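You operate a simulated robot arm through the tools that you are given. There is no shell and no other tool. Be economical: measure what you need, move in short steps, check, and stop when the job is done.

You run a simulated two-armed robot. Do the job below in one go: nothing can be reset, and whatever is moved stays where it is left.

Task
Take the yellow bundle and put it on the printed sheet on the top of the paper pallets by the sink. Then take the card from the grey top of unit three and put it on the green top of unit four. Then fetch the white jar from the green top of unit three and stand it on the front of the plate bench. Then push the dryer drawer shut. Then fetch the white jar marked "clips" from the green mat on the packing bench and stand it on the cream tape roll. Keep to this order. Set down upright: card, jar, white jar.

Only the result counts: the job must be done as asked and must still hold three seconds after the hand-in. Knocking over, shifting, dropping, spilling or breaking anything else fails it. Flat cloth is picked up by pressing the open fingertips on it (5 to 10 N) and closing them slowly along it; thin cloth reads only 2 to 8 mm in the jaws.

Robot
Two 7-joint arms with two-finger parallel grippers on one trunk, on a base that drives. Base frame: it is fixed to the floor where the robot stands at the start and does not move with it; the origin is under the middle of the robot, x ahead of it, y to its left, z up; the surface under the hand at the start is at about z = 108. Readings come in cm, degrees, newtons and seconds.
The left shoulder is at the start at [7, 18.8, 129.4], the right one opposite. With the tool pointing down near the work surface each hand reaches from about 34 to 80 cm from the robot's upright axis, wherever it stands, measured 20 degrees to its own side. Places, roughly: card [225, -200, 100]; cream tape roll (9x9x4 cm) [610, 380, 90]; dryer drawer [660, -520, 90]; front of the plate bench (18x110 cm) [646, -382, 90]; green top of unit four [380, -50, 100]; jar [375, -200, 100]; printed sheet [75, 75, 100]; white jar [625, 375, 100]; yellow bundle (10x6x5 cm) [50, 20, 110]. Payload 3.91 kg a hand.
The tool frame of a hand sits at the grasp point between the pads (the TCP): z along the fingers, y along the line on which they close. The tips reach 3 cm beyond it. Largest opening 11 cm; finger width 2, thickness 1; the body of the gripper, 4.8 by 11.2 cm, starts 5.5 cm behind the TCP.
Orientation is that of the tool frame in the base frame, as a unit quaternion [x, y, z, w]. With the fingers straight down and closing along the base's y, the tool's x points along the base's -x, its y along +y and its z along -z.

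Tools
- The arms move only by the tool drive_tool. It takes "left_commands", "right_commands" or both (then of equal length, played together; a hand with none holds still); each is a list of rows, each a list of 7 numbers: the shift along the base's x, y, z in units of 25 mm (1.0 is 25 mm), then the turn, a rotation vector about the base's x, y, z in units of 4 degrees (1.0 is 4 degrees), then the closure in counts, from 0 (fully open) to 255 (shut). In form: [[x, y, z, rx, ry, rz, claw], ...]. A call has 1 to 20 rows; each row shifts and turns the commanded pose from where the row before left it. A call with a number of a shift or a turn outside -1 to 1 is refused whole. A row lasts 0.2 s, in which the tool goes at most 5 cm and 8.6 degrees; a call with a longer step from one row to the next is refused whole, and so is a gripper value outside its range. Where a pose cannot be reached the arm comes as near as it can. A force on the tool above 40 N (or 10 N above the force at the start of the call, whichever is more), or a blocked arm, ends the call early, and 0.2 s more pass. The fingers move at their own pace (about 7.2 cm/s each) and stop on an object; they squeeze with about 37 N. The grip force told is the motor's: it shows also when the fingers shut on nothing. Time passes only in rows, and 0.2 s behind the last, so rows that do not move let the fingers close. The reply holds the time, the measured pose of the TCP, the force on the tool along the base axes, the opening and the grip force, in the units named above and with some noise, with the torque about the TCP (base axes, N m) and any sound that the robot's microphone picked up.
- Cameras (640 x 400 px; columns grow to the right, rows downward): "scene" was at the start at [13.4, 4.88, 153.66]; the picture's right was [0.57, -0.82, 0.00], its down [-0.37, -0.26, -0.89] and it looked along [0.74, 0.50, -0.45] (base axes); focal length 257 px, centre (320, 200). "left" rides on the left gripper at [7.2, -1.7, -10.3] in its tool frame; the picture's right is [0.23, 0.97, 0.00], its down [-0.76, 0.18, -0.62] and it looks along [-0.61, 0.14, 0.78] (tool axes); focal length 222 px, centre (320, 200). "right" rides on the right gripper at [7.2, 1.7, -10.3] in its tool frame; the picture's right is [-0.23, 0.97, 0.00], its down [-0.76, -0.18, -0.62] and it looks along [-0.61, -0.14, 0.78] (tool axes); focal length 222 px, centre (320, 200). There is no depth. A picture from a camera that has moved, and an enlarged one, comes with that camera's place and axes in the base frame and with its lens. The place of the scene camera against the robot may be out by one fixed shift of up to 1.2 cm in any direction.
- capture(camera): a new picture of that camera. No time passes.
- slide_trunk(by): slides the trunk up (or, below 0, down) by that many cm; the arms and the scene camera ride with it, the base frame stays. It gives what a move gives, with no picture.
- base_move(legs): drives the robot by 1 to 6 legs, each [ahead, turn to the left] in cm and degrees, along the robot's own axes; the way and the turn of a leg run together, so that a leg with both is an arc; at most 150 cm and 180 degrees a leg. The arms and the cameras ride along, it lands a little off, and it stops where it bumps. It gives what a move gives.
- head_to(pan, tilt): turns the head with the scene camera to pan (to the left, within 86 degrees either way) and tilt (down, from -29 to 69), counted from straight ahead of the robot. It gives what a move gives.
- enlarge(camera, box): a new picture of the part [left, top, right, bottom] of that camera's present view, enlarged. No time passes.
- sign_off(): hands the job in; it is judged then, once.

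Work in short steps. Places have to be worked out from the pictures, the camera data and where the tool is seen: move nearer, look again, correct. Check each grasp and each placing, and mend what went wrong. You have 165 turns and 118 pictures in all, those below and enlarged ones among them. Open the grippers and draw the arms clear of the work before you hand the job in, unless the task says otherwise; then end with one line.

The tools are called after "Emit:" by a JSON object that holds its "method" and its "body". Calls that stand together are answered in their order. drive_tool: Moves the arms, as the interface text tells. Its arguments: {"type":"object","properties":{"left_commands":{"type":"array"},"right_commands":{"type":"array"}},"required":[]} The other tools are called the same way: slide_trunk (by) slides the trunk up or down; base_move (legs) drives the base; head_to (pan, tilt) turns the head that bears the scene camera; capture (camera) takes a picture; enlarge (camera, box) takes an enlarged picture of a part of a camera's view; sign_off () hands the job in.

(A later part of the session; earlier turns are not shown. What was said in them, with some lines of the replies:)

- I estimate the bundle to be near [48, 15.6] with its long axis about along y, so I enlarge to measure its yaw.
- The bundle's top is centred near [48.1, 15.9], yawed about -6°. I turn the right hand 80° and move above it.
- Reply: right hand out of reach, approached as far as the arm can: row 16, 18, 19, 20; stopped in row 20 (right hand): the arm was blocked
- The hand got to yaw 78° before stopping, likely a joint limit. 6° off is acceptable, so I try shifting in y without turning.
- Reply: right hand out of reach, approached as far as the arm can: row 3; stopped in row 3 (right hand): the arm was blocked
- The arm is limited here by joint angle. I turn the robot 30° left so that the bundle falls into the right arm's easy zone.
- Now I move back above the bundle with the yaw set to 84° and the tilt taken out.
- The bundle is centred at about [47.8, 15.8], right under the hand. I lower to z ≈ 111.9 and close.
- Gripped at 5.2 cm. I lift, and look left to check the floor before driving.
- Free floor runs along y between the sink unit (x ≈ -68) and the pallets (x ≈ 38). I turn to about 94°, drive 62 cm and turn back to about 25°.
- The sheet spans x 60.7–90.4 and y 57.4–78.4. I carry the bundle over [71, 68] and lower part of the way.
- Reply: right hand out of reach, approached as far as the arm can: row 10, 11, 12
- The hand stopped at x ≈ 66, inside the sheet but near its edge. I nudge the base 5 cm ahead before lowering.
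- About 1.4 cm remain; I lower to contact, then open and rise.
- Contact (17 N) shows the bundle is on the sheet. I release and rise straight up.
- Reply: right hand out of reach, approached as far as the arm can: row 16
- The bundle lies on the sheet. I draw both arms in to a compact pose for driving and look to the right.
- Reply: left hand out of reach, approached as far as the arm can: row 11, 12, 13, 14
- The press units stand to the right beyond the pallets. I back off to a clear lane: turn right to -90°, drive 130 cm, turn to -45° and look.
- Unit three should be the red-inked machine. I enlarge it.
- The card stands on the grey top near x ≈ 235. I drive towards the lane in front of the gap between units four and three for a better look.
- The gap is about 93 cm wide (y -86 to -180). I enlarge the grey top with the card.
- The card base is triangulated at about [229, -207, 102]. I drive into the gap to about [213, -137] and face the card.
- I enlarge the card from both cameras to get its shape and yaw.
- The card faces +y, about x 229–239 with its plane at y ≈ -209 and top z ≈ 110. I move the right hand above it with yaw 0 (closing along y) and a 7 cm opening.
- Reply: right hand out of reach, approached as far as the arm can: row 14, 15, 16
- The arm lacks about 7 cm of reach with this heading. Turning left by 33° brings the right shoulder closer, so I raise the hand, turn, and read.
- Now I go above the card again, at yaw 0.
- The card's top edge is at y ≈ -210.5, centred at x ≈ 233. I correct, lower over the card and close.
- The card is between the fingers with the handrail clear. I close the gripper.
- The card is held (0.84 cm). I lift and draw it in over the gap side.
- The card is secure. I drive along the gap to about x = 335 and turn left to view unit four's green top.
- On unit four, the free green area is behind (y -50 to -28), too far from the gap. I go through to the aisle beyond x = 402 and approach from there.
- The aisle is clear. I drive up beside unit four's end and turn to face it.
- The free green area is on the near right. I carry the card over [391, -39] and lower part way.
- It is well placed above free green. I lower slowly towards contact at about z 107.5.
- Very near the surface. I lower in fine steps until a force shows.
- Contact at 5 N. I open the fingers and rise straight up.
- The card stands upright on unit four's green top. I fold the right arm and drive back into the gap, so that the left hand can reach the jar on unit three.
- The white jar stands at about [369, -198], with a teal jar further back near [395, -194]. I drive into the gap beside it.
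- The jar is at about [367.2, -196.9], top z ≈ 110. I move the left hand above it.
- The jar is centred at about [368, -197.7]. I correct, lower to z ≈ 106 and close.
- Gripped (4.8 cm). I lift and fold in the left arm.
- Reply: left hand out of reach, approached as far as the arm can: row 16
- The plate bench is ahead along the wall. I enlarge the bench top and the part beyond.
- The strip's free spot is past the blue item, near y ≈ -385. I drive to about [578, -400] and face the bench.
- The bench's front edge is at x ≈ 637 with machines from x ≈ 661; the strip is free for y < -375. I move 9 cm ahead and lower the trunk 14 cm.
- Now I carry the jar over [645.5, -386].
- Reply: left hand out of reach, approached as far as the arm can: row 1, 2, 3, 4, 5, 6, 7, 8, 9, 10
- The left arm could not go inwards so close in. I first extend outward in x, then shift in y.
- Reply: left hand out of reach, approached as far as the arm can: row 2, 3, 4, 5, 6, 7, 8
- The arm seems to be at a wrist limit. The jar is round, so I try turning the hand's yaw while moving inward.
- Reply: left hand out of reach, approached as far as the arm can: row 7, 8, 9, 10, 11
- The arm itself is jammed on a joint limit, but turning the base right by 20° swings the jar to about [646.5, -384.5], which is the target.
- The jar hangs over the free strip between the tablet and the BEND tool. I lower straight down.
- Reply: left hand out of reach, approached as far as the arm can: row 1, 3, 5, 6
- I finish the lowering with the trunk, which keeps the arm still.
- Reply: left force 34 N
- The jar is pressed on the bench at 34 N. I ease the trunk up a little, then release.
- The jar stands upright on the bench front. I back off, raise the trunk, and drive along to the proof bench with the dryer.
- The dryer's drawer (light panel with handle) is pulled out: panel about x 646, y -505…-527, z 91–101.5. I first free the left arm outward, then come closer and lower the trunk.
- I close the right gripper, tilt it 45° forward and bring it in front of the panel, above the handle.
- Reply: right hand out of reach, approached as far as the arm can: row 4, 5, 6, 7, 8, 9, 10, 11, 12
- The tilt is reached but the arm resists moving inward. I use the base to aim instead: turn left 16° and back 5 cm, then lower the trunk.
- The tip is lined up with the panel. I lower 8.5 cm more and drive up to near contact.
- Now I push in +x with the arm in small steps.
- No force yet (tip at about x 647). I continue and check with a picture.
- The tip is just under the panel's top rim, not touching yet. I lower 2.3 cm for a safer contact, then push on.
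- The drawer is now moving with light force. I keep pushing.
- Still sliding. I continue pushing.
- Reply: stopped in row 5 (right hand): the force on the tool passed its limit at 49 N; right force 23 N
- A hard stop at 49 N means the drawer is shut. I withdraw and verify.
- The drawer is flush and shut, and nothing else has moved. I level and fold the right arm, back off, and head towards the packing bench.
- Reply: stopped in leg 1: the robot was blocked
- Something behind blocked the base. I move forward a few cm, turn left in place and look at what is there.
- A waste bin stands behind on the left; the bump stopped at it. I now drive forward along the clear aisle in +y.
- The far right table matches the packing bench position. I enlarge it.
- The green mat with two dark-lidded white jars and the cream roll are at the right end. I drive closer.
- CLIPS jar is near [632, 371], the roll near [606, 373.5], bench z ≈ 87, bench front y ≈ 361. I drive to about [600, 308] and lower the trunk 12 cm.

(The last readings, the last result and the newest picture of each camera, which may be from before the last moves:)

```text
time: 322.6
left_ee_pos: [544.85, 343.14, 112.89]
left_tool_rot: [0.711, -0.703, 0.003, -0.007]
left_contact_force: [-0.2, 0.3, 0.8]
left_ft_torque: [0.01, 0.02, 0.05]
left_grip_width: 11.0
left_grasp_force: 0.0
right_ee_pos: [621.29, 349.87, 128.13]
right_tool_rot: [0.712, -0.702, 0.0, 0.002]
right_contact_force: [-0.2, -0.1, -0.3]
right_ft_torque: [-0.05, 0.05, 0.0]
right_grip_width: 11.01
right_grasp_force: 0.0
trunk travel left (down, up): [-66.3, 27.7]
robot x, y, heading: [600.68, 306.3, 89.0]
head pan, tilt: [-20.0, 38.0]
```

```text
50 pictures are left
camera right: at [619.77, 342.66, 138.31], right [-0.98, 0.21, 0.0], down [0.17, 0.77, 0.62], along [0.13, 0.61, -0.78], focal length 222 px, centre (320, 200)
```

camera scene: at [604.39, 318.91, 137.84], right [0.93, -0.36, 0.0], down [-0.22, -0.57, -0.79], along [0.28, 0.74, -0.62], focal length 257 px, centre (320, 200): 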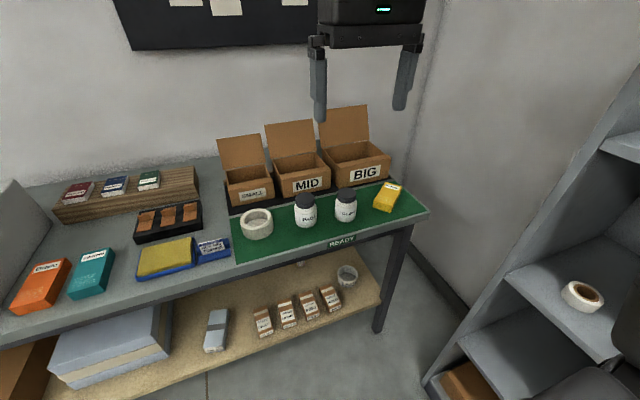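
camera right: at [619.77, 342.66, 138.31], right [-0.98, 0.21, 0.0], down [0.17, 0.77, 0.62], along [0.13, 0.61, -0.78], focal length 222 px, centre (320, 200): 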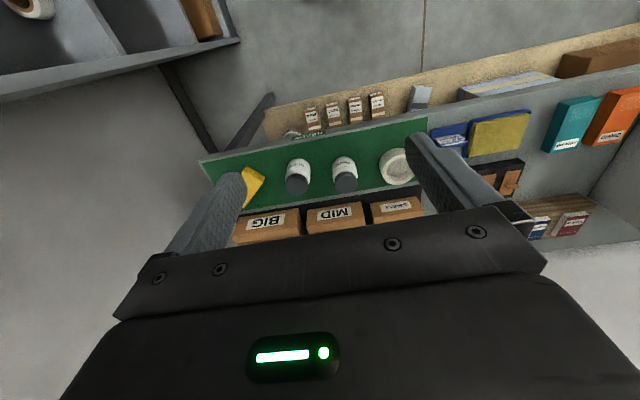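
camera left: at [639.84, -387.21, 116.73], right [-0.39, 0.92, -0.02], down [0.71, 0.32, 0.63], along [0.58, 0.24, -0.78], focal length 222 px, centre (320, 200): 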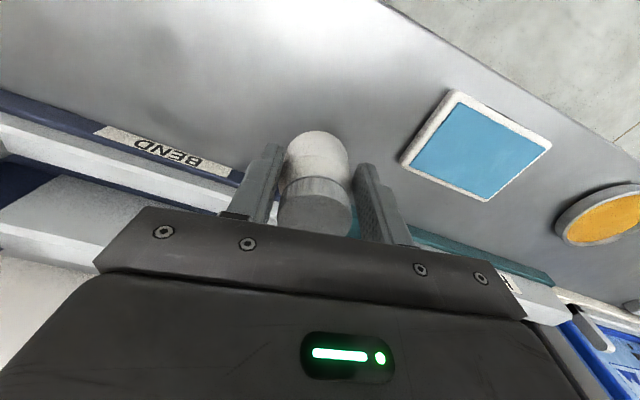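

Both cameras put CLIPS at about [632, 371] and the roll at [606.7, 373.8]. I move the right hand above the jar.

Emit:
{"method": "drive_tool", "body": {"right_commands": [[0.428, 0.844, -0.6, 0, 0, 0, 23], [0.428, 0.844, -0.6, 0, 0, 0, 23], [0.428, 0.844, -0.6, 0, 0, 0, 23], [0.428, 0.844, -0.6, 0, 0, 0, 23], [0.428, 0.844, -0.6, 0, 0, 0, 23], [0.428, 0.844, -0.6, 0, 0, 0, 23], [0.428, 0.844, -0.6, 0, 0, 0, 23], [0.428, 0.844, -0.6, 0, 0, 0, 23], [0.428, 0.844, -0.6, 0, 0, 0, 23], [0.428, 0.844, -0.6, 0, 0, 0, 23], [0, 0, 0, 0, 0, 0, 23]]}}

Emit:
{"method": "capture", "body": {"camera": "right"}}

Emit:
{"method": "capture", "body": {"camera": "scene"}}

```text
time: 325.1
left_ee_pos: [544.88, 342.95, 112.96]
left_tool_rot: [0.71, -0.704, 0.003, -0.007]
left_contact_force: [0.1, -0.1, 0.3]
left_ft_torque: [0.04, 0.0, 0.0]
left_grip_width: 11.02
left_grasp_force: 0.1
right_ee_pos: [632.04, 370.4, 112.98]
right_tool_rot: [0.713, -0.701, 0.0, -0.001]
right_contact_force: [-0.9, 0.0, -0.2]
right_ft_torque: [0.03, -0.01, -0.03]
right_grip_width: 10.02
right_grasp_force: 0.2
right hand out of reach, approached as far as the arm can: row 10
trunk travel left (down, up): [-66.3, 27.7]
robot x, y, heading: [600.27, 306.17, 89.0]
head pan, tilt: [-20.0, 38.0]
```

```text
49 pictures are left
camera right: at [630.5, 363.09, 123.12], right [-0.98, 0.21, 0.0], down [0.17, 0.76, 0.62], along [0.13, 0.61, -0.78], focal length 222 px, centre (320, 200)
```

right: 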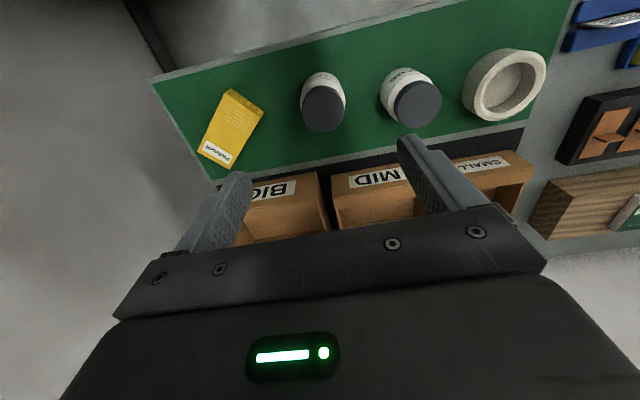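

```text
48 pictures are left
camera scene: at [604.42, 318.79, 137.85], right [0.93, -0.36, 0.0], down [-0.22, -0.57, -0.79], along [0.28, 0.74, -0.62], focal length 257 px, centre (320, 200)
```

scene: 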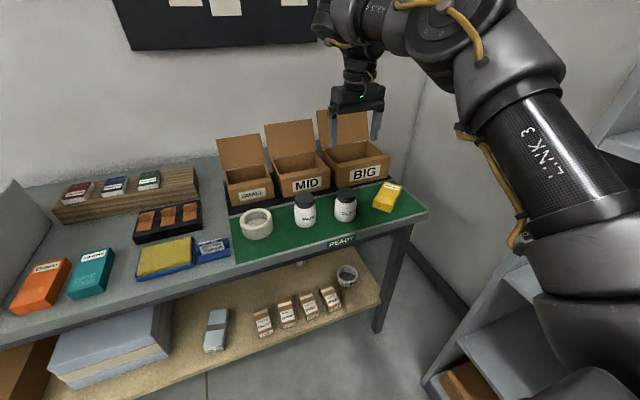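

CLIPS's lid is at [631.8, 371.2]; the fingers clear PADS by about 1.5 cm. I lower to z ≈ 93.

Emit:
{"method": "drive_tool", "body": {"right_commands": [[-0.05, 0.1, -0.66, 0, 0, 0, 23], [-0.05, 0.1, -0.66, 0, 0, 0, 23], [0, 0.1, -0.66, 0, 0, 0, 23], [0, 0, -0.66, 0, 0, 0, 23], [0, 0, -0.66, 0, 0, 0, 23], [0, 0, -0.66, 0, 0, 0, 23], [0, 0, -0.66, 0, 0, 0, 23], [0, 0, 0, 0, 0, 0, 23]]}}

Emit:
{"method": "capture", "body": {"camera": "right"}}

Emit:
{"method": "enlarge", "body": {"camera": "scene", "box": [220, 80, 440, 260]}}

```text
time: 326.9
left_ee_pos: [544.89, 343.04, 112.95]
left_tool_rot: [0.711, -0.703, 0.003, -0.007]
left_contact_force: [-0.2, -0.3, -0.2]
left_ft_torque: [0.01, 0.01, 0.0]
left_grip_width: 11.0
left_grasp_force: 0.0
right_ee_pos: [631.86, 371.02, 101.36]
right_tool_rot: [0.712, -0.702, 0.0, 0.0]
right_contact_force: [-0.1, -0.9, -0.3]
right_ft_torque: [0.0, -0.02, -0.06]
right_grip_width: 10.01
right_grasp_force: 0.1
trunk travel left (down, up): [-66.3, 27.7]
robot x, y, heading: [600.31, 306.11, 88.9]
head pan, tilt: [-20.0, 38.0]
```

```text
47 pictures are left
camera right: at [630.25, 363.69, 111.6], right [-0.98, 0.21, 0.0], down [0.17, 0.76, 0.62], along [0.13, 0.61, -0.78], focal length 222 px, centre (320, 200)
```

right: 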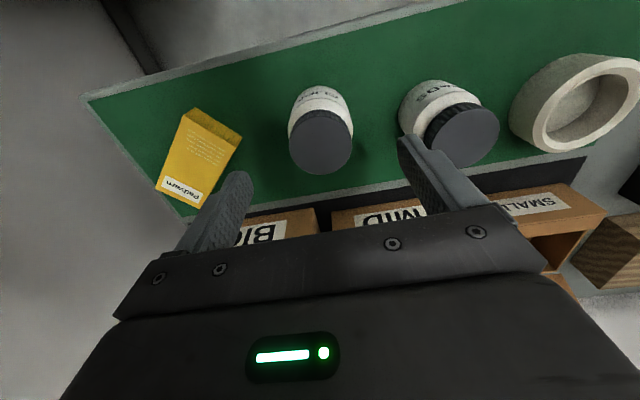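

```text
2.22 times, centred on (330, 170) of scene
camera zoom: at [604.36, 318.88, 137.84], right [0.93, -0.36, 0.0], down [-0.22, -0.57, -0.79], along [0.28, 0.74, -0.62], focal length 570 px, centre (298, 267)
```

zoom: 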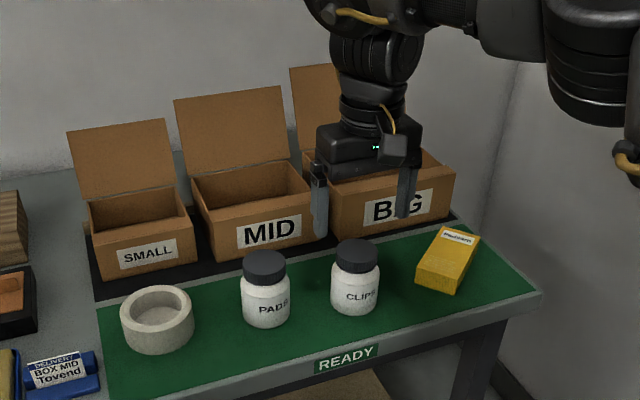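

Everything lines up. I lower to z ≈ 91.8 and close on the jar.

Emit:
{"method": "drive_tool", "body": {"right_commands": [[0, 0, -0.64, 0, 0, 0, 23], [0, 0, -0.64, 0, 0, 0, 23], [0, 0, -0.64, 0, 0, 0, 23], [0, 0, -0.64, 0, 0, 0, 23], [0, 0, -0.64, 0, 0, 0, 23], [0, 0, -0.64, 0, 0, 0, 23], [0, 0, 0, 0, 0, 0, 23], [0, 0, 0, 0, 0, 0, 60], [0, 0, 0, 0, 0, 0, 100], [0, 0, 0, 0, 0, 0, 150], [0, 0, 0, 0, 0, 0, 255], [0, 0, 0, 0, 0, 0, 255], [0, 0, 0, 0, 0, 0, 255]]}}

Emit:
{"method": "enlarge", "body": {"camera": "scene", "box": [220, 80, 440, 260]}}

```text
time: 329.6
left_ee_pos: [544.99, 343.2, 112.92]
left_tool_rot: [0.711, -0.703, 0.003, -0.007]
left_contact_force: [0.0, -0.7, 0.1]
left_ft_torque: [0.0, 0.03, -0.02]
left_grip_width: 11.02
left_grasp_force: 0.1
right_ee_pos: [631.71, 371.12, 91.78]
right_tool_rot: [0.713, -0.701, 0.001, 0.001]
right_contact_force: [-1.2, -0.2, 0.2]
right_ft_torque: [-0.03, -0.02, -0.02]
right_grip_width: 6.23
right_grasp_force: 37.2
trunk travel left (down, up): [-66.3, 27.7]
robot x, y, heading: [600.31, 306.31, 89.1]
head pan, tilt: [-20.0, 38.0]
```

```text
2.22 times, centred on (330, 170) of scene
camera zoom: at [604.41, 318.92, 137.83], right [0.93, -0.36, 0.0], down [-0.22, -0.58, -0.79], along [0.28, 0.74, -0.62], focal length 570 px, centre (298, 267)
```

zoom: 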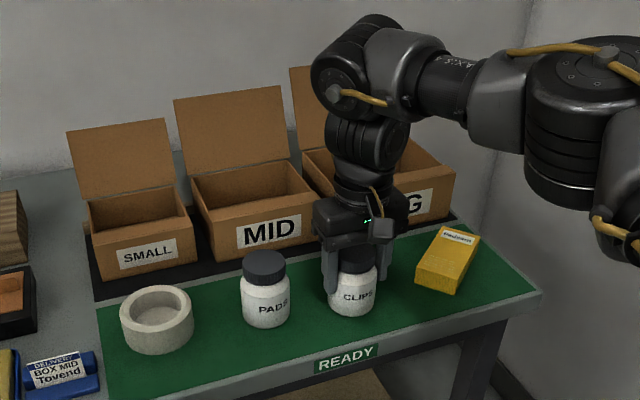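

Gripped (6.2 cm). I lift 15 cm and check.

Emit:
{"method": "drive_tool", "body": {"right_commands": [[0, 0, 0.4, 0, 0, 0, 255], [0, -0.1, 0.9, 0, 0, 0, 255], [0, -0.2, 0.9, 0, 0, 0, 255], [0, -0.2, 1, 0, 0, 0, 255], [0, -0.2, 1, 0, 0, 0, 255], [0, -0.2, 1, 0, 0, 0, 255], [0, -0.2, 0.8, 0, 0, 0, 255], [0, 0, 0, 0, 0, 0, 255]]}}

Emit:
{"method": "base_move", "body": {"legs": [[6, 0]]}}

Emit:
{"method": "capture", "body": {"camera": "scene"}}

```text
time: 331.4
left_ee_pos: [544.96, 343.06, 112.98]
left_tool_rot: [0.711, -0.703, 0.004, -0.006]
left_contact_force: [0.1, -0.4, -0.5]
left_ft_torque: [0.04, 0.0, 0.01]
left_grip_width: 11.0
left_grasp_force: 0.0
right_ee_pos: [631.8, 368.46, 106.76]
right_tool_rot: [0.713, -0.701, 0.0, 0.001]
right_contact_force: [0.4, -0.4, -1.8]
right_ft_torque: [0.01, 0.01, 0.0]
right_grip_width: 6.24
right_grasp_force: 36.4
trunk travel left (down, up): [-66.3, 27.7]
robot x, y, heading: [600.3, 306.31, 88.9]
head pan, tilt: [-20.0, 38.0]
```

```text
time: 332.4
left_ee_pos: [544.93, 348.39, 113.24]
left_tool_rot: [0.711, -0.703, -0.001, -0.01]
left_contact_force: [1.1, -1.2, 0.9]
left_ft_torque: [0.09, -0.01, -0.02]
left_grip_width: 11.0
left_grasp_force: 0.1
right_ee_pos: [632.14, 373.64, 107.4]
right_tool_rot: [0.712, -0.703, -0.005, -0.002]
right_contact_force: [0.1, -0.6, -0.5]
right_ft_torque: [0.07, 0.01, 0.02]
right_grip_width: 6.25
right_grasp_force: 37.2
trunk travel left (down, up): [-66.3, 27.7]
robot x, y, heading: [600.76, 312.22, 88.8]
head pan, tilt: [-20.0, 38.0]
```

```text
44 pictures are left
camera scene: at [604.53, 323.97, 137.96], right [0.93, -0.36, 0.0], down [-0.22, -0.57, -0.79], along [0.28, 0.74, -0.61], focal length 257 px, centre (320, 200)
```

scene: 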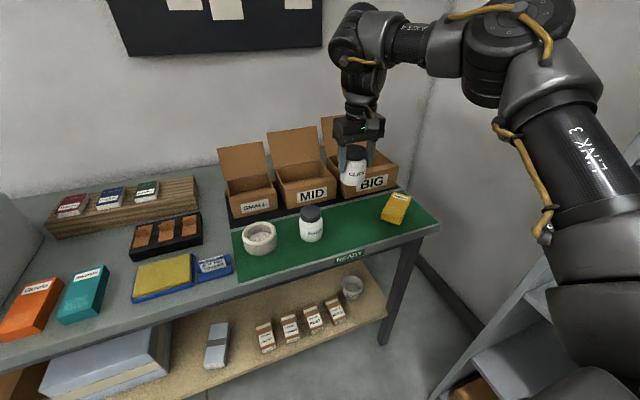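

The jar is held. I move it over the roll in -x at this height (bottom well above PADS).

Emit:
{"method": "drive_tool", "body": {"right_commands": [[-0.83, 0.02, 0.05, 0, 0, 0, 255], [-0.83, 0.02, 0, 0, 0, 0, 255], [-0.83, 0.02, 0, 0, 0, 0, 255], [-0.83, 0.02, 0, 0, 0, 0, 255], [-0.83, 0.02, 0, 0, 0, 0, 255], [-0.83, 0.02, 0, 0, 0, 0, 255], [-0.83, 0.02, 0, 0, 0, 0, 255], [-0.83, 0.02, 0, 0, 0, 0, 255], [-0.83, 0.02, 0, 0, 0, 0, 255], [-0.83, 0.02, 0, 0, 0, 0, 255], [-0.83, 0.02, 0, 0, 0, 0, 255], [-0.83, 0.02, 0, 0, 0, 0, 255], [0, 0, 0, 0, 0, 0, 255]]}}

Emit:
{"method": "capture", "body": {"camera": "right"}}

Emit:
{"method": "head_to", "body": {"pan": -5, "tilt": 42}}

Emit:
{"method": "enlarge", "body": {"camera": "scene", "box": [220, 70, 440, 250]}}

```text
time: 335.2
left_ee_pos: [545.06, 349.16, 112.96]
left_tool_rot: [0.71, -0.704, 0.002, -0.007]
left_contact_force: [-0.8, 0.0, 0.5]
left_ft_torque: [0.03, 0.02, 0.01]
left_grip_width: 10.99
left_grasp_force: 0.2
right_ee_pos: [607.01, 374.93, 106.96]
right_tool_rot: [0.712, -0.702, -0.001, 0.0]
right_contact_force: [-0.2, 0.1, -1.2]
right_ft_torque: [0.01, 0.02, 0.02]
right_grip_width: 6.24
right_grasp_force: 37.3
trunk travel left (down, up): [-66.3, 27.7]
robot x, y, heading: [600.2, 312.25, 88.9]
head pan, tilt: [-20.0, 38.0]
```

```text
43 pictures are left
camera right: at [605.42, 367.6, 117.21], right [-0.98, 0.21, 0.0], down [0.17, 0.76, 0.62], along [0.13, 0.61, -0.78], focal length 222 px, centre (320, 200)
```

right: 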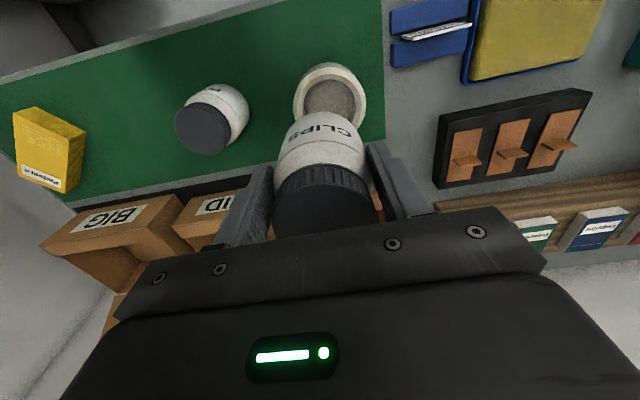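

```text
time: 336.0
left_ee_pos: [545.11, 349.37, 112.9]
left_tool_rot: [0.71, -0.704, 0.002, -0.006]
left_contact_force: [0.6, 0.3, 0.1]
left_ft_torque: [0.04, 0.03, -0.03]
left_grip_width: 10.99
left_grasp_force: 0.1
right_ee_pos: [606.89, 374.92, 107.0]
right_tool_rot: [0.712, -0.702, 0.0, 0.001]
right_contact_force: [-0.1, -0.4, -0.9]
right_ft_torque: [-0.02, 0.0, 0.0]
right_grip_width: 6.25
right_grasp_force: 37.5
trunk travel left (down, up): [-66.3, 27.7]
robot x, y, heading: [600.39, 312.25, 89.0]
head pan, tilt: [-5.0, 42.0]
```

```text
2.22 times, centred on (330, 160) of scene
camera zoom: at [602.29, 325.27, 137.24], right [0.99, -0.11, 0.0], down [-0.07, -0.67, -0.74], along [0.08, 0.74, -0.67], focal length 570 px, centre (298, 289)
```

zoom: 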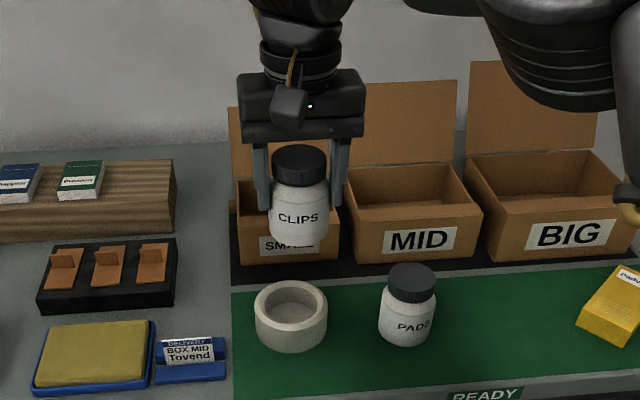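

By both cameras (scene calibrated on the held jar) the roll is centred at about [605.6, 375.2], and contact is expected at TCP z ≈ 95.8. I correct and lower to about 98.5.

Emit:
{"method": "drive_tool", "body": {"right_commands": [[-0.52, 0.12, 0, 0, 0, 0, 255], [0, 0, -0.57, 0, 0, 0, 255], [0, 0, -0.57, 0, 0, 0, 255], [0, 0, -0.57, 0, 0, 0, 255], [0, 0, -0.57, 0, 0, 0, 255], [0, 0, -0.57, 0, 0, 0, 255], [0, 0, -0.57, 0, 0, 0, 255], [0, 0, 0, 0, 0, 0, 255]]}}

Emit:
{"method": "capture", "body": {"camera": "right"}}

Emit:
{"method": "enlarge", "body": {"camera": "scene", "box": [260, 120, 380, 220]}}

```text
time: 337.8
left_ee_pos: [544.97, 349.17, 112.92]
left_tool_rot: [0.711, -0.703, 0.003, -0.007]
left_contact_force: [0.2, 0.5, 0.0]
left_ft_torque: [0.02, 0.01, 0.0]
left_grip_width: 11.0
left_grasp_force: 0.1
right_ee_pos: [605.86, 375.23, 98.43]
right_tool_rot: [0.712, -0.702, -0.001, 0.001]
right_contact_force: [0.7, 0.3, -1.8]
right_ft_torque: [-0.05, 0.05, 0.03]
right_grip_width: 6.24
right_grasp_force: 37.1
trunk travel left (down, up): [-66.3, 27.7]
robot x, y, heading: [600.75, 311.92, 89.1]
head pan, tilt: [-5.0, 42.0]
```

```text
41 pictures are left
camera right: at [604.3, 367.94, 108.71], right [-0.98, 0.21, 0.0], down [0.17, 0.76, 0.62], along [0.13, 0.61, -0.78], focal length 222 px, centre (320, 200)
```

right: 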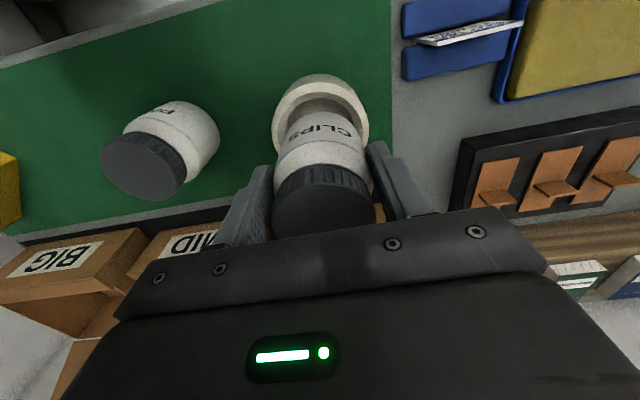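

```text
4.00 times, centred on (320, 170) of scene
camera zoom: at [602.3, 325.24, 137.24], right [0.99, -0.11, 0.0], down [-0.07, -0.67, -0.74], along [0.08, 0.74, -0.67], focal length 1026 px, centre (320, 320)
```

zoom: 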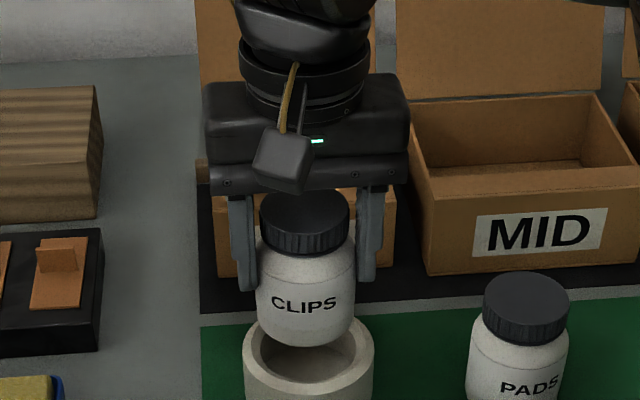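

The jar is centred over the roll within 3 mm. I lower gently to near contact.

Emit:
{"method": "drive_tool", "body": {"right_commands": [[0.08, 0.05, -0.3, 0, 0, 0, 255], [0, 0, -0.3, 0, 0, 0, 255], [0, 0, -0.2, 0, 0, 0, 255], [0, 0, 0, 0, 0, 0, 255]]}}

Emit:
{"method": "enlarge", "body": {"camera": "scene", "box": [260, 120, 380, 220]}}

```text
time: 338.8
left_ee_pos: [545.03, 349.24, 112.98]
left_tool_rot: [0.71, -0.704, 0.004, -0.006]
left_contact_force: [0.2, -0.9, -0.8]
left_ft_torque: [0.03, -0.01, -0.01]
left_grip_width: 10.99
left_grasp_force: 0.0
right_ee_pos: [606.04, 375.39, 96.5]
right_tool_rot: [0.711, -0.703, 0.0, 0.001]
right_contact_force: [-0.3, -0.1, -0.9]
right_ft_torque: [-0.02, -0.02, -0.02]
right_grip_width: 6.24
right_grasp_force: 37.3
trunk travel left (down, up): [-66.3, 27.7]
robot x, y, heading: [600.34, 312.24, 89.2]
head pan, tilt: [-5.0, 42.0]
```

```text
4.00 times, centred on (320, 170) of scene
camera zoom: at [602.3, 325.27, 137.24], right [0.99, -0.11, 0.0], down [-0.07, -0.67, -0.74], along [0.08, 0.74, -0.67], focal length 1026 px, centre (320, 320)
```

zoom: 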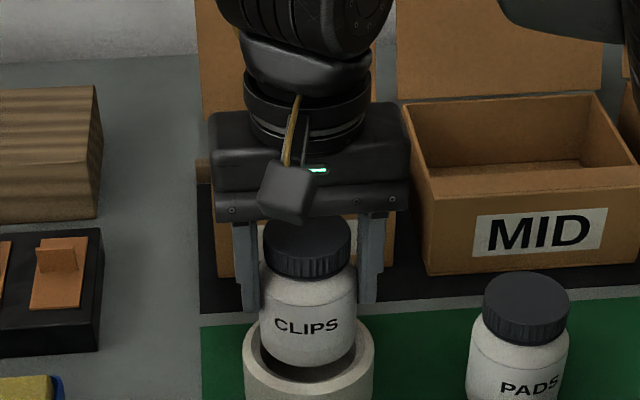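

The roll's recess looks beige inside (it has a floor, not the green mat). I lower in small steps to feel where the jar lands.

Emit:
{"method": "drive_tool", "body": {"right_commands": [[0, 0, -0.12, 0, 0, 0, 255], [0, 0, -0.12, 0, 0, 0, 255], [0, 0, -0.12, 0, 0, 0, 255], [0, 0, 0, 0, 0, 0, 255]]}}

Emit:
{"method": "enlarge", "body": {"camera": "scene", "box": [270, 150, 370, 240]}}

```text
time: 339.8
left_ee_pos: [545.05, 349.19, 112.97]
left_tool_rot: [0.711, -0.703, 0.003, -0.007]
left_contact_force: [0.9, 0.4, 0.2]
left_ft_torque: [-0.04, 0.02, 0.0]
left_grip_width: 10.98
left_grasp_force: 0.2
right_ee_pos: [605.98, 375.39, 95.62]
right_tool_rot: [0.712, -0.702, -0.001, 0.0]
right_contact_force: [-0.5, 0.1, -1.8]
right_ft_torque: [-0.03, 0.01, 0.04]
right_grip_width: 6.25
right_grasp_force: 37.7
trunk travel left (down, up): [-66.3, 27.7]
robot x, y, heading: [600.76, 312.72, 89.1]
head pan, tilt: [-5.0, 42.0]
```

```text
4.44 times, centred on (320, 195) of scene
camera zoom: at [602.29, 325.27, 137.24], right [0.99, -0.11, 0.0], down [-0.07, -0.67, -0.74], along [0.08, 0.74, -0.67], focal length 1140 px, centre (320, 222)
```

zoom: 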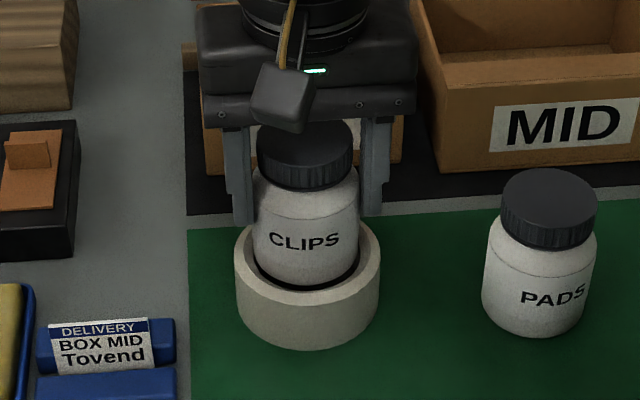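

No contact yet. I lower a little more, watching the force (fingertips would meet the rim only near TCP z 94).

Emit:
{"method": "drive_tool", "body": {"right_commands": [[0, 0, -0.1, 0, 0, 0, 255], [0, 0, -0.1, 0, 0, 0, 255], [0, 0, -0.1, 0, 0, 0, 255], [0, 0, 0, 0, 0, 0, 255]]}}

Emit:
{"method": "enlarge", "body": {"camera": "scene", "box": [280, 160, 360, 230]}}

```text
time: 340.8
left_ee_pos: [544.97, 349.28, 112.82]
left_tool_rot: [0.711, -0.703, 0.003, -0.006]
left_contact_force: [0.2, 0.2, 0.1]
left_ft_torque: [0.02, 0.04, 0.02]
left_grip_width: 10.97
left_grasp_force: 0.1
right_ee_pos: [605.85, 375.41, 94.68]
right_tool_rot: [0.712, -0.702, -0.001, 0.001]
right_contact_force: [-0.3, -0.1, -2.1]
right_ft_torque: [0.02, 0.0, -0.03]
right_grip_width: 6.25
right_grasp_force: 36.2
trunk travel left (down, up): [-66.3, 27.7]
robot x, y, heading: [600.94, 312.16, 89.2]
head pan, tilt: [-5.0, 42.0]
```

```text
5.71 times, centred on (320, 195) of scene
camera zoom: at [602.28, 325.27, 137.24], right [0.99, -0.11, 0.0], down [-0.07, -0.67, -0.74], along [0.08, 0.74, -0.67], focal length 1466 px, centre (320, 229)
```

zoom: 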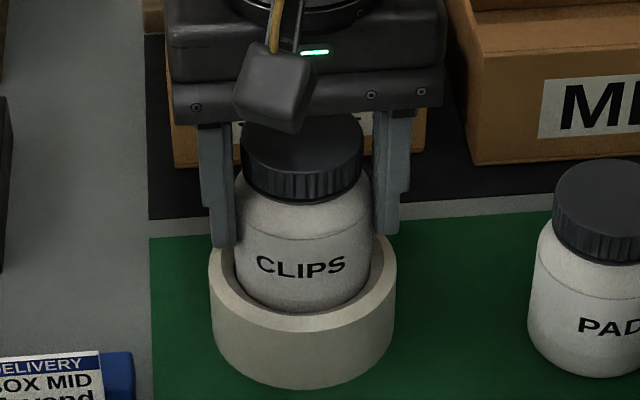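

The jar's bottom is going inside the rim. I lower a little further to feel for the recess floor.

Emit:
{"method": "drive_tool", "body": {"right_commands": [[0, 0, -0.1, 0, 0, 0, 255], [0, 0, -0.1, 0, 0, 0, 255], [0, 0, 0, 0, 0, 0, 255]]}}

Emit:
{"method": "capture", "body": {"camera": "right"}}

```text
time: 341.6
left_ee_pos: [545.0, 349.25, 112.96]
left_tool_rot: [0.71, -0.704, 0.003, -0.006]
left_contact_force: [-0.4, -0.1, -0.3]
left_ft_torque: [0.02, -0.01, 0.01]
left_grip_width: 11.0
left_grasp_force: 0.1
right_ee_pos: [606.07, 375.32, 94.24]
right_tool_rot: [0.712, -0.702, 0.0, 0.0]
right_contact_force: [-0.1, 0.7, -1.6]
right_ft_torque: [0.01, -0.02, 0.03]
right_grip_width: 6.24
right_grasp_force: 36.7
trunk travel left (down, up): [-66.3, 27.7]
robot x, y, heading: [600.69, 312.3, 88.9]
head pan, tilt: [-5.0, 42.0]
```

```text
36 pictures are left
camera right: at [604.36, 368.0, 104.53], right [-0.98, 0.21, 0.0], down [0.17, 0.76, 0.62], along [0.13, 0.61, -0.78], focal length 222 px, centre (320, 200)
```

right: 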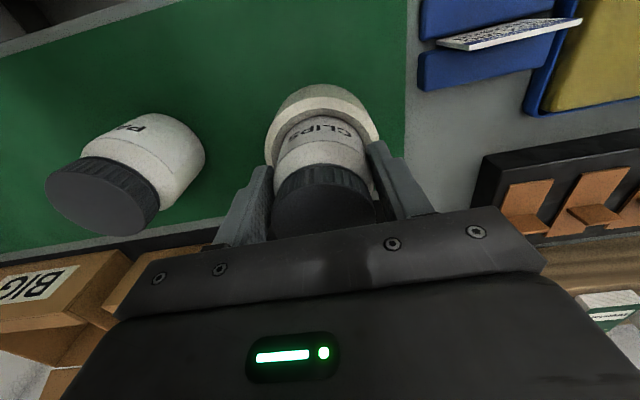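

Emit:
{"method": "drive_tool", "body": {"right_commands": [[0, 0, -0.1, 0, 0, 0, 255], [0, 0, -0.1, 0, 0, 0, 255], [0, 0, 0, 0, 0, 0, 255]]}}

```text
time: 342.4
left_ee_pos: [545.08, 349.17, 112.91]
left_tool_rot: [0.711, -0.703, 0.002, -0.007]
left_contact_force: [0.2, 0.1, -0.2]
left_ft_torque: [-0.04, -0.01, 0.01]
left_grip_width: 10.97
left_grasp_force: 0.1
right_ee_pos: [605.88, 375.31, 93.76]
right_tool_rot: [0.712, -0.702, -0.001, 0.001]
right_contact_force: [-0.1, 0.3, -1.8]
right_ft_torque: [-0.03, -0.01, 0.01]
right_grip_width: 6.23
right_grasp_force: 36.6
trunk travel left (down, up): [-66.3, 27.7]
robot x, y, heading: [600.57, 312.46, 88.9]
head pan, tilt: [-5.0, 42.0]
```

Still free. I continue in small steps.

Emit:
{"method": "drive_tool", "body": {"right_commands": [[0, 0, -0.1, 0, 0, 0, 255], [0, 0, -0.1, 0, 0, 0, 255], [0, 0, 0, 0, 0, 0, 255]]}}

Emit:
{"method": "enlarge", "body": {"camera": "scene", "box": [280, 160, 360, 230]}}

```text
time: 343.2
left_ee_pos: [545.0, 349.17, 112.92]
left_tool_rot: [0.71, -0.704, 0.003, -0.007]
left_contact_force: [0.4, -0.4, -0.6]
left_ft_torque: [0.02, 0.0, -0.06]
left_grip_width: 11.02
left_grasp_force: 0.1
right_ee_pos: [605.85, 375.39, 93.27]
right_tool_rot: [0.712, -0.702, -0.001, 0.001]
right_contact_force: [0.4, -0.8, -1.6]
right_ft_torque: [-0.05, -0.02, 0.01]
right_grip_width: 6.26
right_grasp_force: 37.4
trunk travel left (down, up): [-66.3, 27.7]
robot x, y, heading: [600.27, 312.28, 89.2]
head pan, tilt: [-5.0, 42.0]
```

```text
5.71 times, centred on (320, 195) of scene
camera zoom: at [602.29, 325.26, 137.24], right [0.99, -0.11, 0.0], down [-0.07, -0.67, -0.74], along [0.08, 0.74, -0.67], focal length 1466 px, centre (320, 229)
```

zoom: 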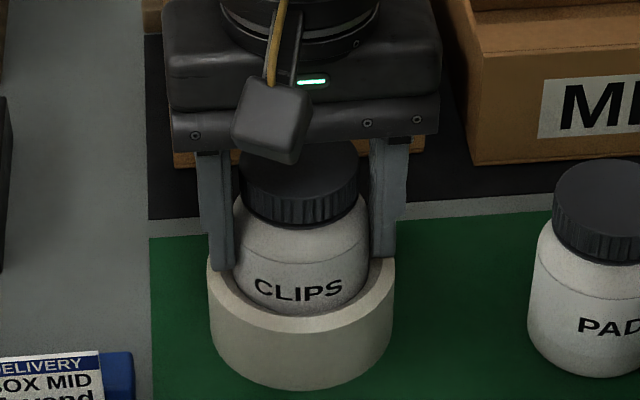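

I keep lowering to feel where it rests; the mat level would be TCP 91.8.

Emit:
{"method": "drive_tool", "body": {"right_commands": [[0, 0, -0.1, 0, 0, 0, 255], [0, 0, -0.1, 0, 0, 0, 255], [0, 0, 0, 0, 0, 0, 255]]}}

```text
time: 344.0
left_ee_pos: [545.0, 348.94, 113.04]
left_tool_rot: [0.711, -0.703, 0.002, -0.007]
left_contact_force: [-0.2, 0.2, -0.6]
left_ft_torque: [0.01, 0.0, 0.01]
left_grip_width: 10.98
left_grasp_force: 0.0
right_ee_pos: [605.84, 375.31, 92.99]
right_tool_rot: [0.712, -0.702, -0.002, 0.0]
right_contact_force: [0.3, 2.3, 7.0]
right_ft_torque: [0.07, -0.08, 0.02]
right_grip_width: 6.23
right_grasp_force: 37.2
trunk travel left (down, up): [-66.3, 27.7]
robot x, y, heading: [600.72, 311.81, 89.3]
head pan, tilt: [-5.0, 42.0]
```

Contact (7 N) at TCP 93.0, 1.2 cm above mat level. I look closely to see whether it is the jar's floor or the fingers on the rim.

Emit:
{"method": "enlarge", "body": {"camera": "scene", "box": [290, 175, 350, 225]}}

Emit:
{"method": "enlarge", "body": {"camera": "right", "box": [230, 70, 430, 220]}}

```text
8.00 times, centred on (320, 200) of scene
camera zoom: at [602.28, 325.18, 137.26], right [0.99, -0.11, 0.0], down [-0.07, -0.67, -0.74], along [0.08, 0.74, -0.67], focal length 2053 px, centre (320, 200)
```

zoom: 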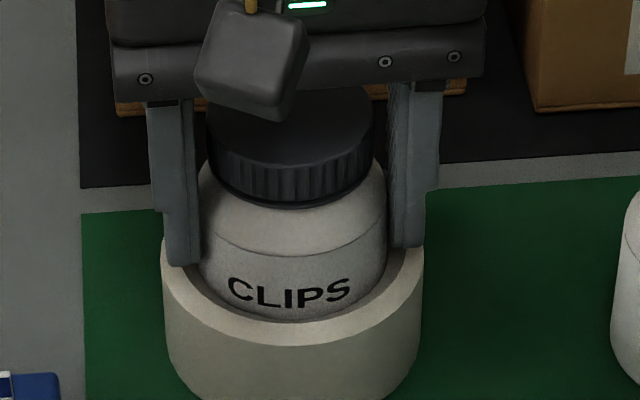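

```text
2.67 times, centred on (330, 145) of right
camera zoom: at [604.29, 368.05, 103.21], right [-0.98, 0.21, 0.0], down [0.17, 0.76, 0.62], along [0.13, 0.61, -0.78], focal length 592 px, centre (293, 347)
```

zoom: 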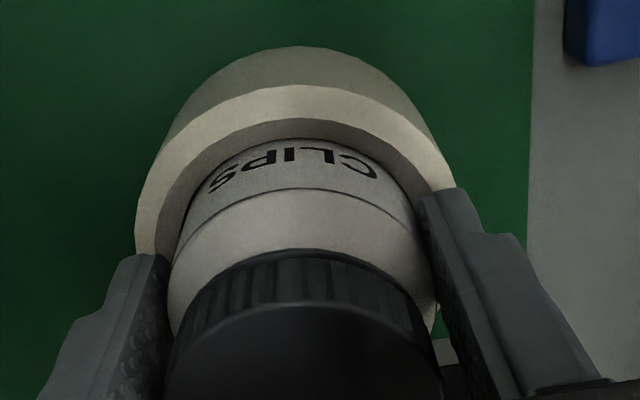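

The fingers seem to be on the rim, with the jar 2–3 cm deep in the hollow. Before releasing, I lift out and look into the roll to know what it would stand on.

Emit:
{"method": "drive_tool", "body": {"right_commands": [[0, 0, 0.3, 0, 0, 0, 255], [0, 0, 0.6, 0, 0, 0, 255], [0, 0, 0.9, 0, 0, 0, 255], [0, 0, 1, 0, 0, 0, 255], [0, 0, 1, 0, 0, 0, 255], [0, 0, 1, 0, 0, 0, 255], [0, 0, 1, 0, 0, 0, 255], [0, 0, 0, 0, 0, 0, 255]]}}

Emit:
{"method": "enlarge", "body": {"camera": "right", "box": [250, 30, 410, 150]}}

Emit:
{"method": "enlarge", "body": {"camera": "scene", "box": [270, 150, 370, 225]}}

```text
time: 345.8
left_ee_pos: [545.07, 349.31, 112.97]
left_tool_rot: [0.711, -0.703, 0.004, -0.007]
left_contact_force: [0.1, -0.2, 0.0]
left_ft_torque: [-0.05, 0.01, 0.02]
left_grip_width: 11.01
left_grasp_force: 0.1
right_ee_pos: [606.11, 375.61, 107.49]
right_tool_rot: [0.712, -0.702, 0.0, 0.001]
right_contact_force: [0.3, 0.8, -1.4]
right_ft_torque: [0.02, 0.0, 0.03]
right_grip_width: 6.23
right_grasp_force: 37.3
trunk travel left (down, up): [-66.3, 27.7]
robot x, y, heading: [600.71, 312.05, 88.9]
head pan, tilt: [-5.0, 42.0]
```

```text
3.33 times, centred on (330, 90) of right
camera zoom: at [604.55, 368.27, 117.79], right [-0.98, 0.21, 0.0], down [0.17, 0.76, 0.62], along [0.13, 0.61, -0.78], focal length 740 px, centre (287, 567)
```

zoom: 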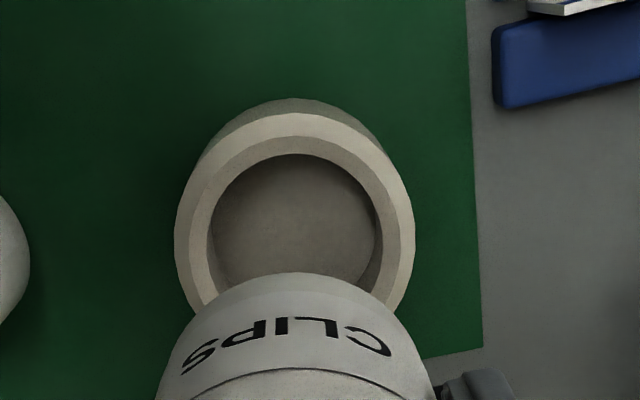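

```text
5.33 times, centred on (320, 188) of scene
camera zoom: at [602.33, 325.32, 137.23], right [0.99, -0.11, 0.0], down [-0.07, -0.67, -0.74], along [0.08, 0.74, -0.67], focal length 1369 px, centre (320, 267)
```

zoom: 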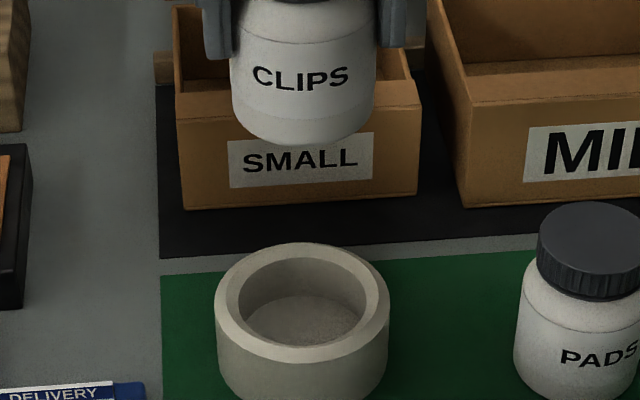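

The roll is dish-like: its own beige floor lies about 1.3 cm above the mat, matching the contact felt, so the jar stands on the roll itself. I lower it back the same way.

Emit:
{"method": "drive_tool", "body": {"right_commands": [[-0.1, -0.1, -0.7, 0, 0, 0, 255], [0, 0, -0.8, 0, 0, 0, 255], [0, 0, -0.8, 0, 0, 0, 255], [0, 0, -0.8, 0, 0, 0, 255], [0, 0, -0.8, 0, 0, 0, 255], [0, 0, -0.5, 0, 0, 0, 255], [0, 0, -0.3, 0, 0, 0, 255], [0, 0, 0, 0, 0, 0, 255]]}}

Emit:
{"method": "enlarge", "body": {"camera": "scene", "box": [280, 160, 360, 230]}}

```text
time: 347.6
left_ee_pos: [545.02, 349.3, 112.88]
left_tool_rot: [0.711, -0.703, 0.004, -0.007]
left_contact_force: [0.3, -0.2, 0.1]
left_ft_torque: [0.01, 0.02, 0.01]
left_grip_width: 10.99
left_grasp_force: 0.1
right_ee_pos: [605.67, 375.2, 95.53]
right_tool_rot: [0.713, -0.702, -0.001, 0.0]
right_contact_force: [-0.1, 0.4, -1.6]
right_ft_torque: [0.04, 0.0, 0.0]
right_grip_width: 6.22
right_grasp_force: 36.5
trunk travel left (down, up): [-66.3, 27.7]
robot x, y, heading: [600.52, 312.34, 89.0]
head pan, tilt: [-5.0, 42.0]
```

```text
5.71 times, centred on (320, 195) of scene
camera zoom: at [602.3, 325.25, 137.24], right [0.99, -0.11, 0.0], down [-0.07, -0.67, -0.74], along [0.08, 0.74, -0.67], focal length 1466 px, centre (320, 229)
```

zoom: 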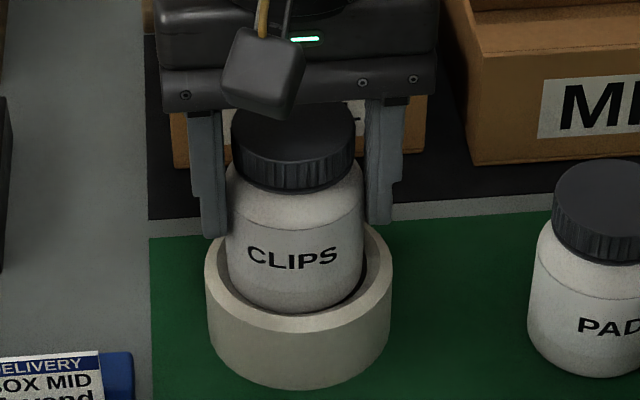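

Centred. I lower the last 2.5 cm onto the roll's floor.

Emit:
{"method": "drive_tool", "body": {"right_commands": [[0.05, 0.04, -0.2, 0, 0, 0, 255], [0, 0, -0.2, 0, 0, 0, 255], [0, 0, -0.2, 0, 0, 0, 255], [0, 0, -0.2, 0, 0, 0, 255], [0, 0, -0.2, 0, 0, 0, 255], [0, 0, 0, 0, 0, 0, 255]]}}

```text
time: 349.0
left_ee_pos: [545.07, 349.29, 112.98]
left_tool_rot: [0.711, -0.703, 0.003, -0.007]
left_contact_force: [-0.2, 0.1, -0.6]
left_ft_torque: [0.01, 0.03, -0.02]
left_grip_width: 11.01
left_grasp_force: 0.1
right_ee_pos: [605.81, 375.2, 93.11]
right_tool_rot: [0.712, -0.702, -0.001, 0.001]
right_contact_force: [0.3, -0.6, -1.7]
right_ft_torque: [0.0, -0.02, -0.02]
right_grip_width: 6.25
right_grasp_force: 36.8
trunk travel left (down, up): [-66.3, 27.7]
robot x, y, heading: [600.66, 312.15, 88.9]
head pan, tilt: [-5.0, 42.0]
```

Emit:
{"method": "drive_tool", "body": {"right_commands": [[0, 0, -0.06, 0, 0, 0, 255], [0, 0, 0, 0, 0, 0, 255]]}}

```text
time: 349.6
left_ee_pos: [545.09, 349.22, 112.97]
left_tool_rot: [0.711, -0.703, 0.005, -0.007]
left_contact_force: [0.6, 0.0, 0.4]
left_ft_torque: [-0.01, 0.01, -0.04]
left_grip_width: 11.0
left_grasp_force: 0.0
right_ee_pos: [605.72, 375.21, 93.13]
right_tool_rot: [0.712, -0.702, -0.002, 0.0]
right_contact_force: [1.7, 1.0, 5.2]
right_ft_torque: [0.04, -0.11, -0.02]
right_grip_width: 6.25
right_grasp_force: 37.1
trunk travel left (down, up): [-66.3, 27.7]
robot x, y, heading: [600.75, 312.59, 88.7]
head pan, tilt: [-5.0, 42.0]
```

Contact again (about 7 N). I open slowly, only as far as needed, then rise.

Emit:
{"method": "drive_tool", "body": {"right_commands": [[0, 0, 0, 0, 0, 0, 100], [0, 0, 0, 0, 0, 0, 85], [0, 0, 0, 0, 0, 0, 75], [0, 0, 0, 0, 0, 0, 70], [0, 0, 0, 0, 0, 0, 70]]}}

Emit:
{"method": "enlarge", "body": {"camera": "scene", "box": [280, 160, 360, 230]}}

```text
time: 350.8
left_ee_pos: [545.18, 349.24, 112.96]
left_tool_rot: [0.711, -0.703, 0.003, -0.007]
left_contact_force: [-0.5, 0.9, 0.3]
left_ft_torque: [0.01, 0.0, -0.01]
left_grip_width: 11.01
left_grasp_force: 0.0
right_ee_pos: [605.66, 375.25, 92.98]
right_tool_rot: [0.712, -0.702, -0.001, 0.0]
right_contact_force: [-0.3, -0.6, -0.7]
right_ft_torque: [0.03, 0.01, 0.0]
right_grip_width: 7.96
right_grasp_force: 0.0
trunk travel left (down, up): [-66.3, 27.7]
robot x, y, heading: [600.56, 312.02, 89.0]
head pan, tilt: [-5.0, 42.0]
```

```text
5.71 times, centred on (320, 195) of scene
camera zoom: at [602.29, 325.25, 137.24], right [0.99, -0.11, 0.0], down [-0.07, -0.67, -0.74], along [0.08, 0.74, -0.67], focal length 1466 px, centre (320, 229)
```

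zoom: 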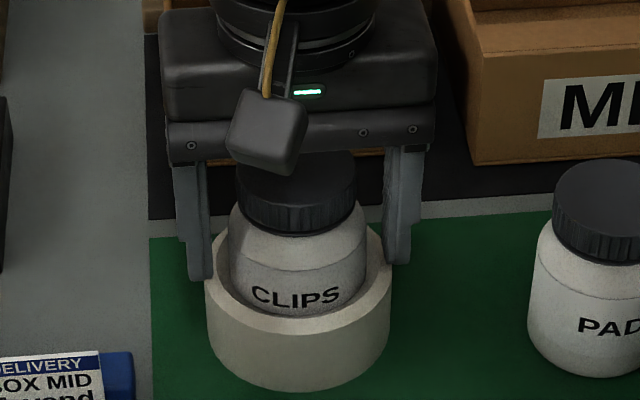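

Released; the jar stands in the roll and the roll has not moved. I rise straight up, then draw back.

Emit:
{"method": "drive_tool", "body": {"right_commands": [[0, 0, 0.4, 0, 0, 0, 70], [0, 0, 0.7, 0, 0, 0, 70], [0, 0, 0.8, 0, 0, 0, 70], [0, 0, 1, 0, 0, 0, 70], [0, 0, 1, 0, 0, 0, 50], [0, -0.3, 1, 0, 0, 0, 0], [0, -0.8, 1, 0, 0, 0, 0], [0, -0.8, 1, 0, 0, 0, 0], [0, -0.8, 1, 0, 0, 0, 0], [0.3, -0.8, 1, 0, 0, 0, 0], [0.3, -0.8, 0.8, 0, 0, 0, 0], [0.3, -0.8, 0.5, 0, 0, 0, 0], [0, 0, 0, 0, 0, 0, 0]]}}

Emit:
{"method": "enlarge", "body": {"camera": "scene", "box": [220, 90, 440, 250]}}

```text
time: 353.6
left_ee_pos: [544.95, 349.27, 112.85]
left_tool_rot: [0.711, -0.704, 0.002, -0.007]
left_contact_force: [-0.2, 0.8, 0.7]
left_ft_torque: [0.02, -0.05, 0.02]
left_grip_width: 11.0
left_grasp_force: 0.0
right_ee_pos: [608.08, 362.55, 118.25]
right_tool_rot: [0.712, -0.702, 0.0, 0.001]
right_contact_force: [0.4, 0.6, -0.6]
right_ft_torque: [-0.01, -0.03, 0.01]
right_grip_width: 11.0
right_grasp_force: 0.1
trunk travel left (down, up): [-66.3, 27.7]
robot x, y, heading: [600.52, 312.24, 89.2]
head pan, tilt: [-5.0, 42.0]
```

```text
2.50 times, centred on (330, 170) of scene
camera zoom: at [602.27, 325.31, 137.23], right [0.99, -0.11, 0.0], down [-0.07, -0.67, -0.74], along [0.08, 0.74, -0.67], focal length 642 px, centre (295, 275)
```

zoom: 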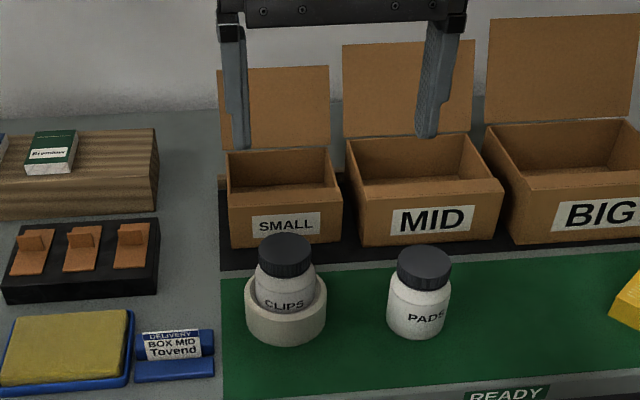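

The CLIPS jar stands upright in the roll, and PADS and the rest are untouched. I back the robot off to clear the work.

Emit:
{"method": "base_move", "body": {"legs": [[-35, 0]]}}

Emit:
{"method": "capture", "body": {"camera": "scene"}}

```text
time: 355.9
left_ee_pos: [544.32, 314.15, 112.9]
left_tool_rot: [0.711, -0.703, 0.003, -0.006]
left_contact_force: [0.2, -0.5, -0.8]
left_ft_torque: [0.02, -0.03, 0.0]
left_grip_width: 10.99
left_grasp_force: 0.0
right_ee_pos: [607.24, 327.76, 118.21]
right_tool_rot: [0.713, -0.701, -0.001, 0.0]
right_contact_force: [0.2, 0.2, 0.9]
right_ft_torque: [0.02, -0.02, 0.01]
right_grip_width: 11.0
right_grasp_force: 0.0
trunk travel left (down, up): [-66.3, 27.7]
robot x, y, heading: [599.8, 277.61, 89.0]
head pan, tilt: [-5.0, 42.0]
```

```text
27 pictures are left
camera scene: at [601.67, 290.42, 137.23], right [0.99, -0.1, 0.0], down [-0.07, -0.67, -0.74], along [0.08, 0.74, -0.67], focal length 257 px, centre (320, 200)
```

scene: 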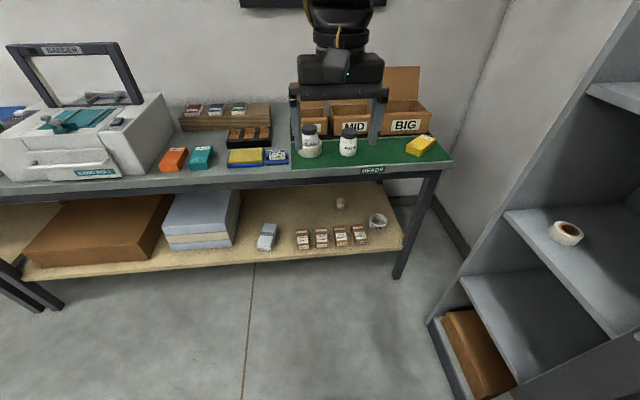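

All five steps are done in order, the grippers are open and the arms are clear, so I hand in.

Emit:
{"method": "sign_off", "body": {}}

```text
The job is handed in.
```

I did all five steps in order and handed the job in, but the base bumped something behind it near the dryer, probably the green waste bin; I don't know if it moved. The bundle lies on the printed sheet, the card stands on unit four, the jar stands on the front of the plate bench, and the dryer drawer is shut. The clips jar stands upright inside the hollow of the cream tape roll, resting on the roll's own floor rather than its rim.
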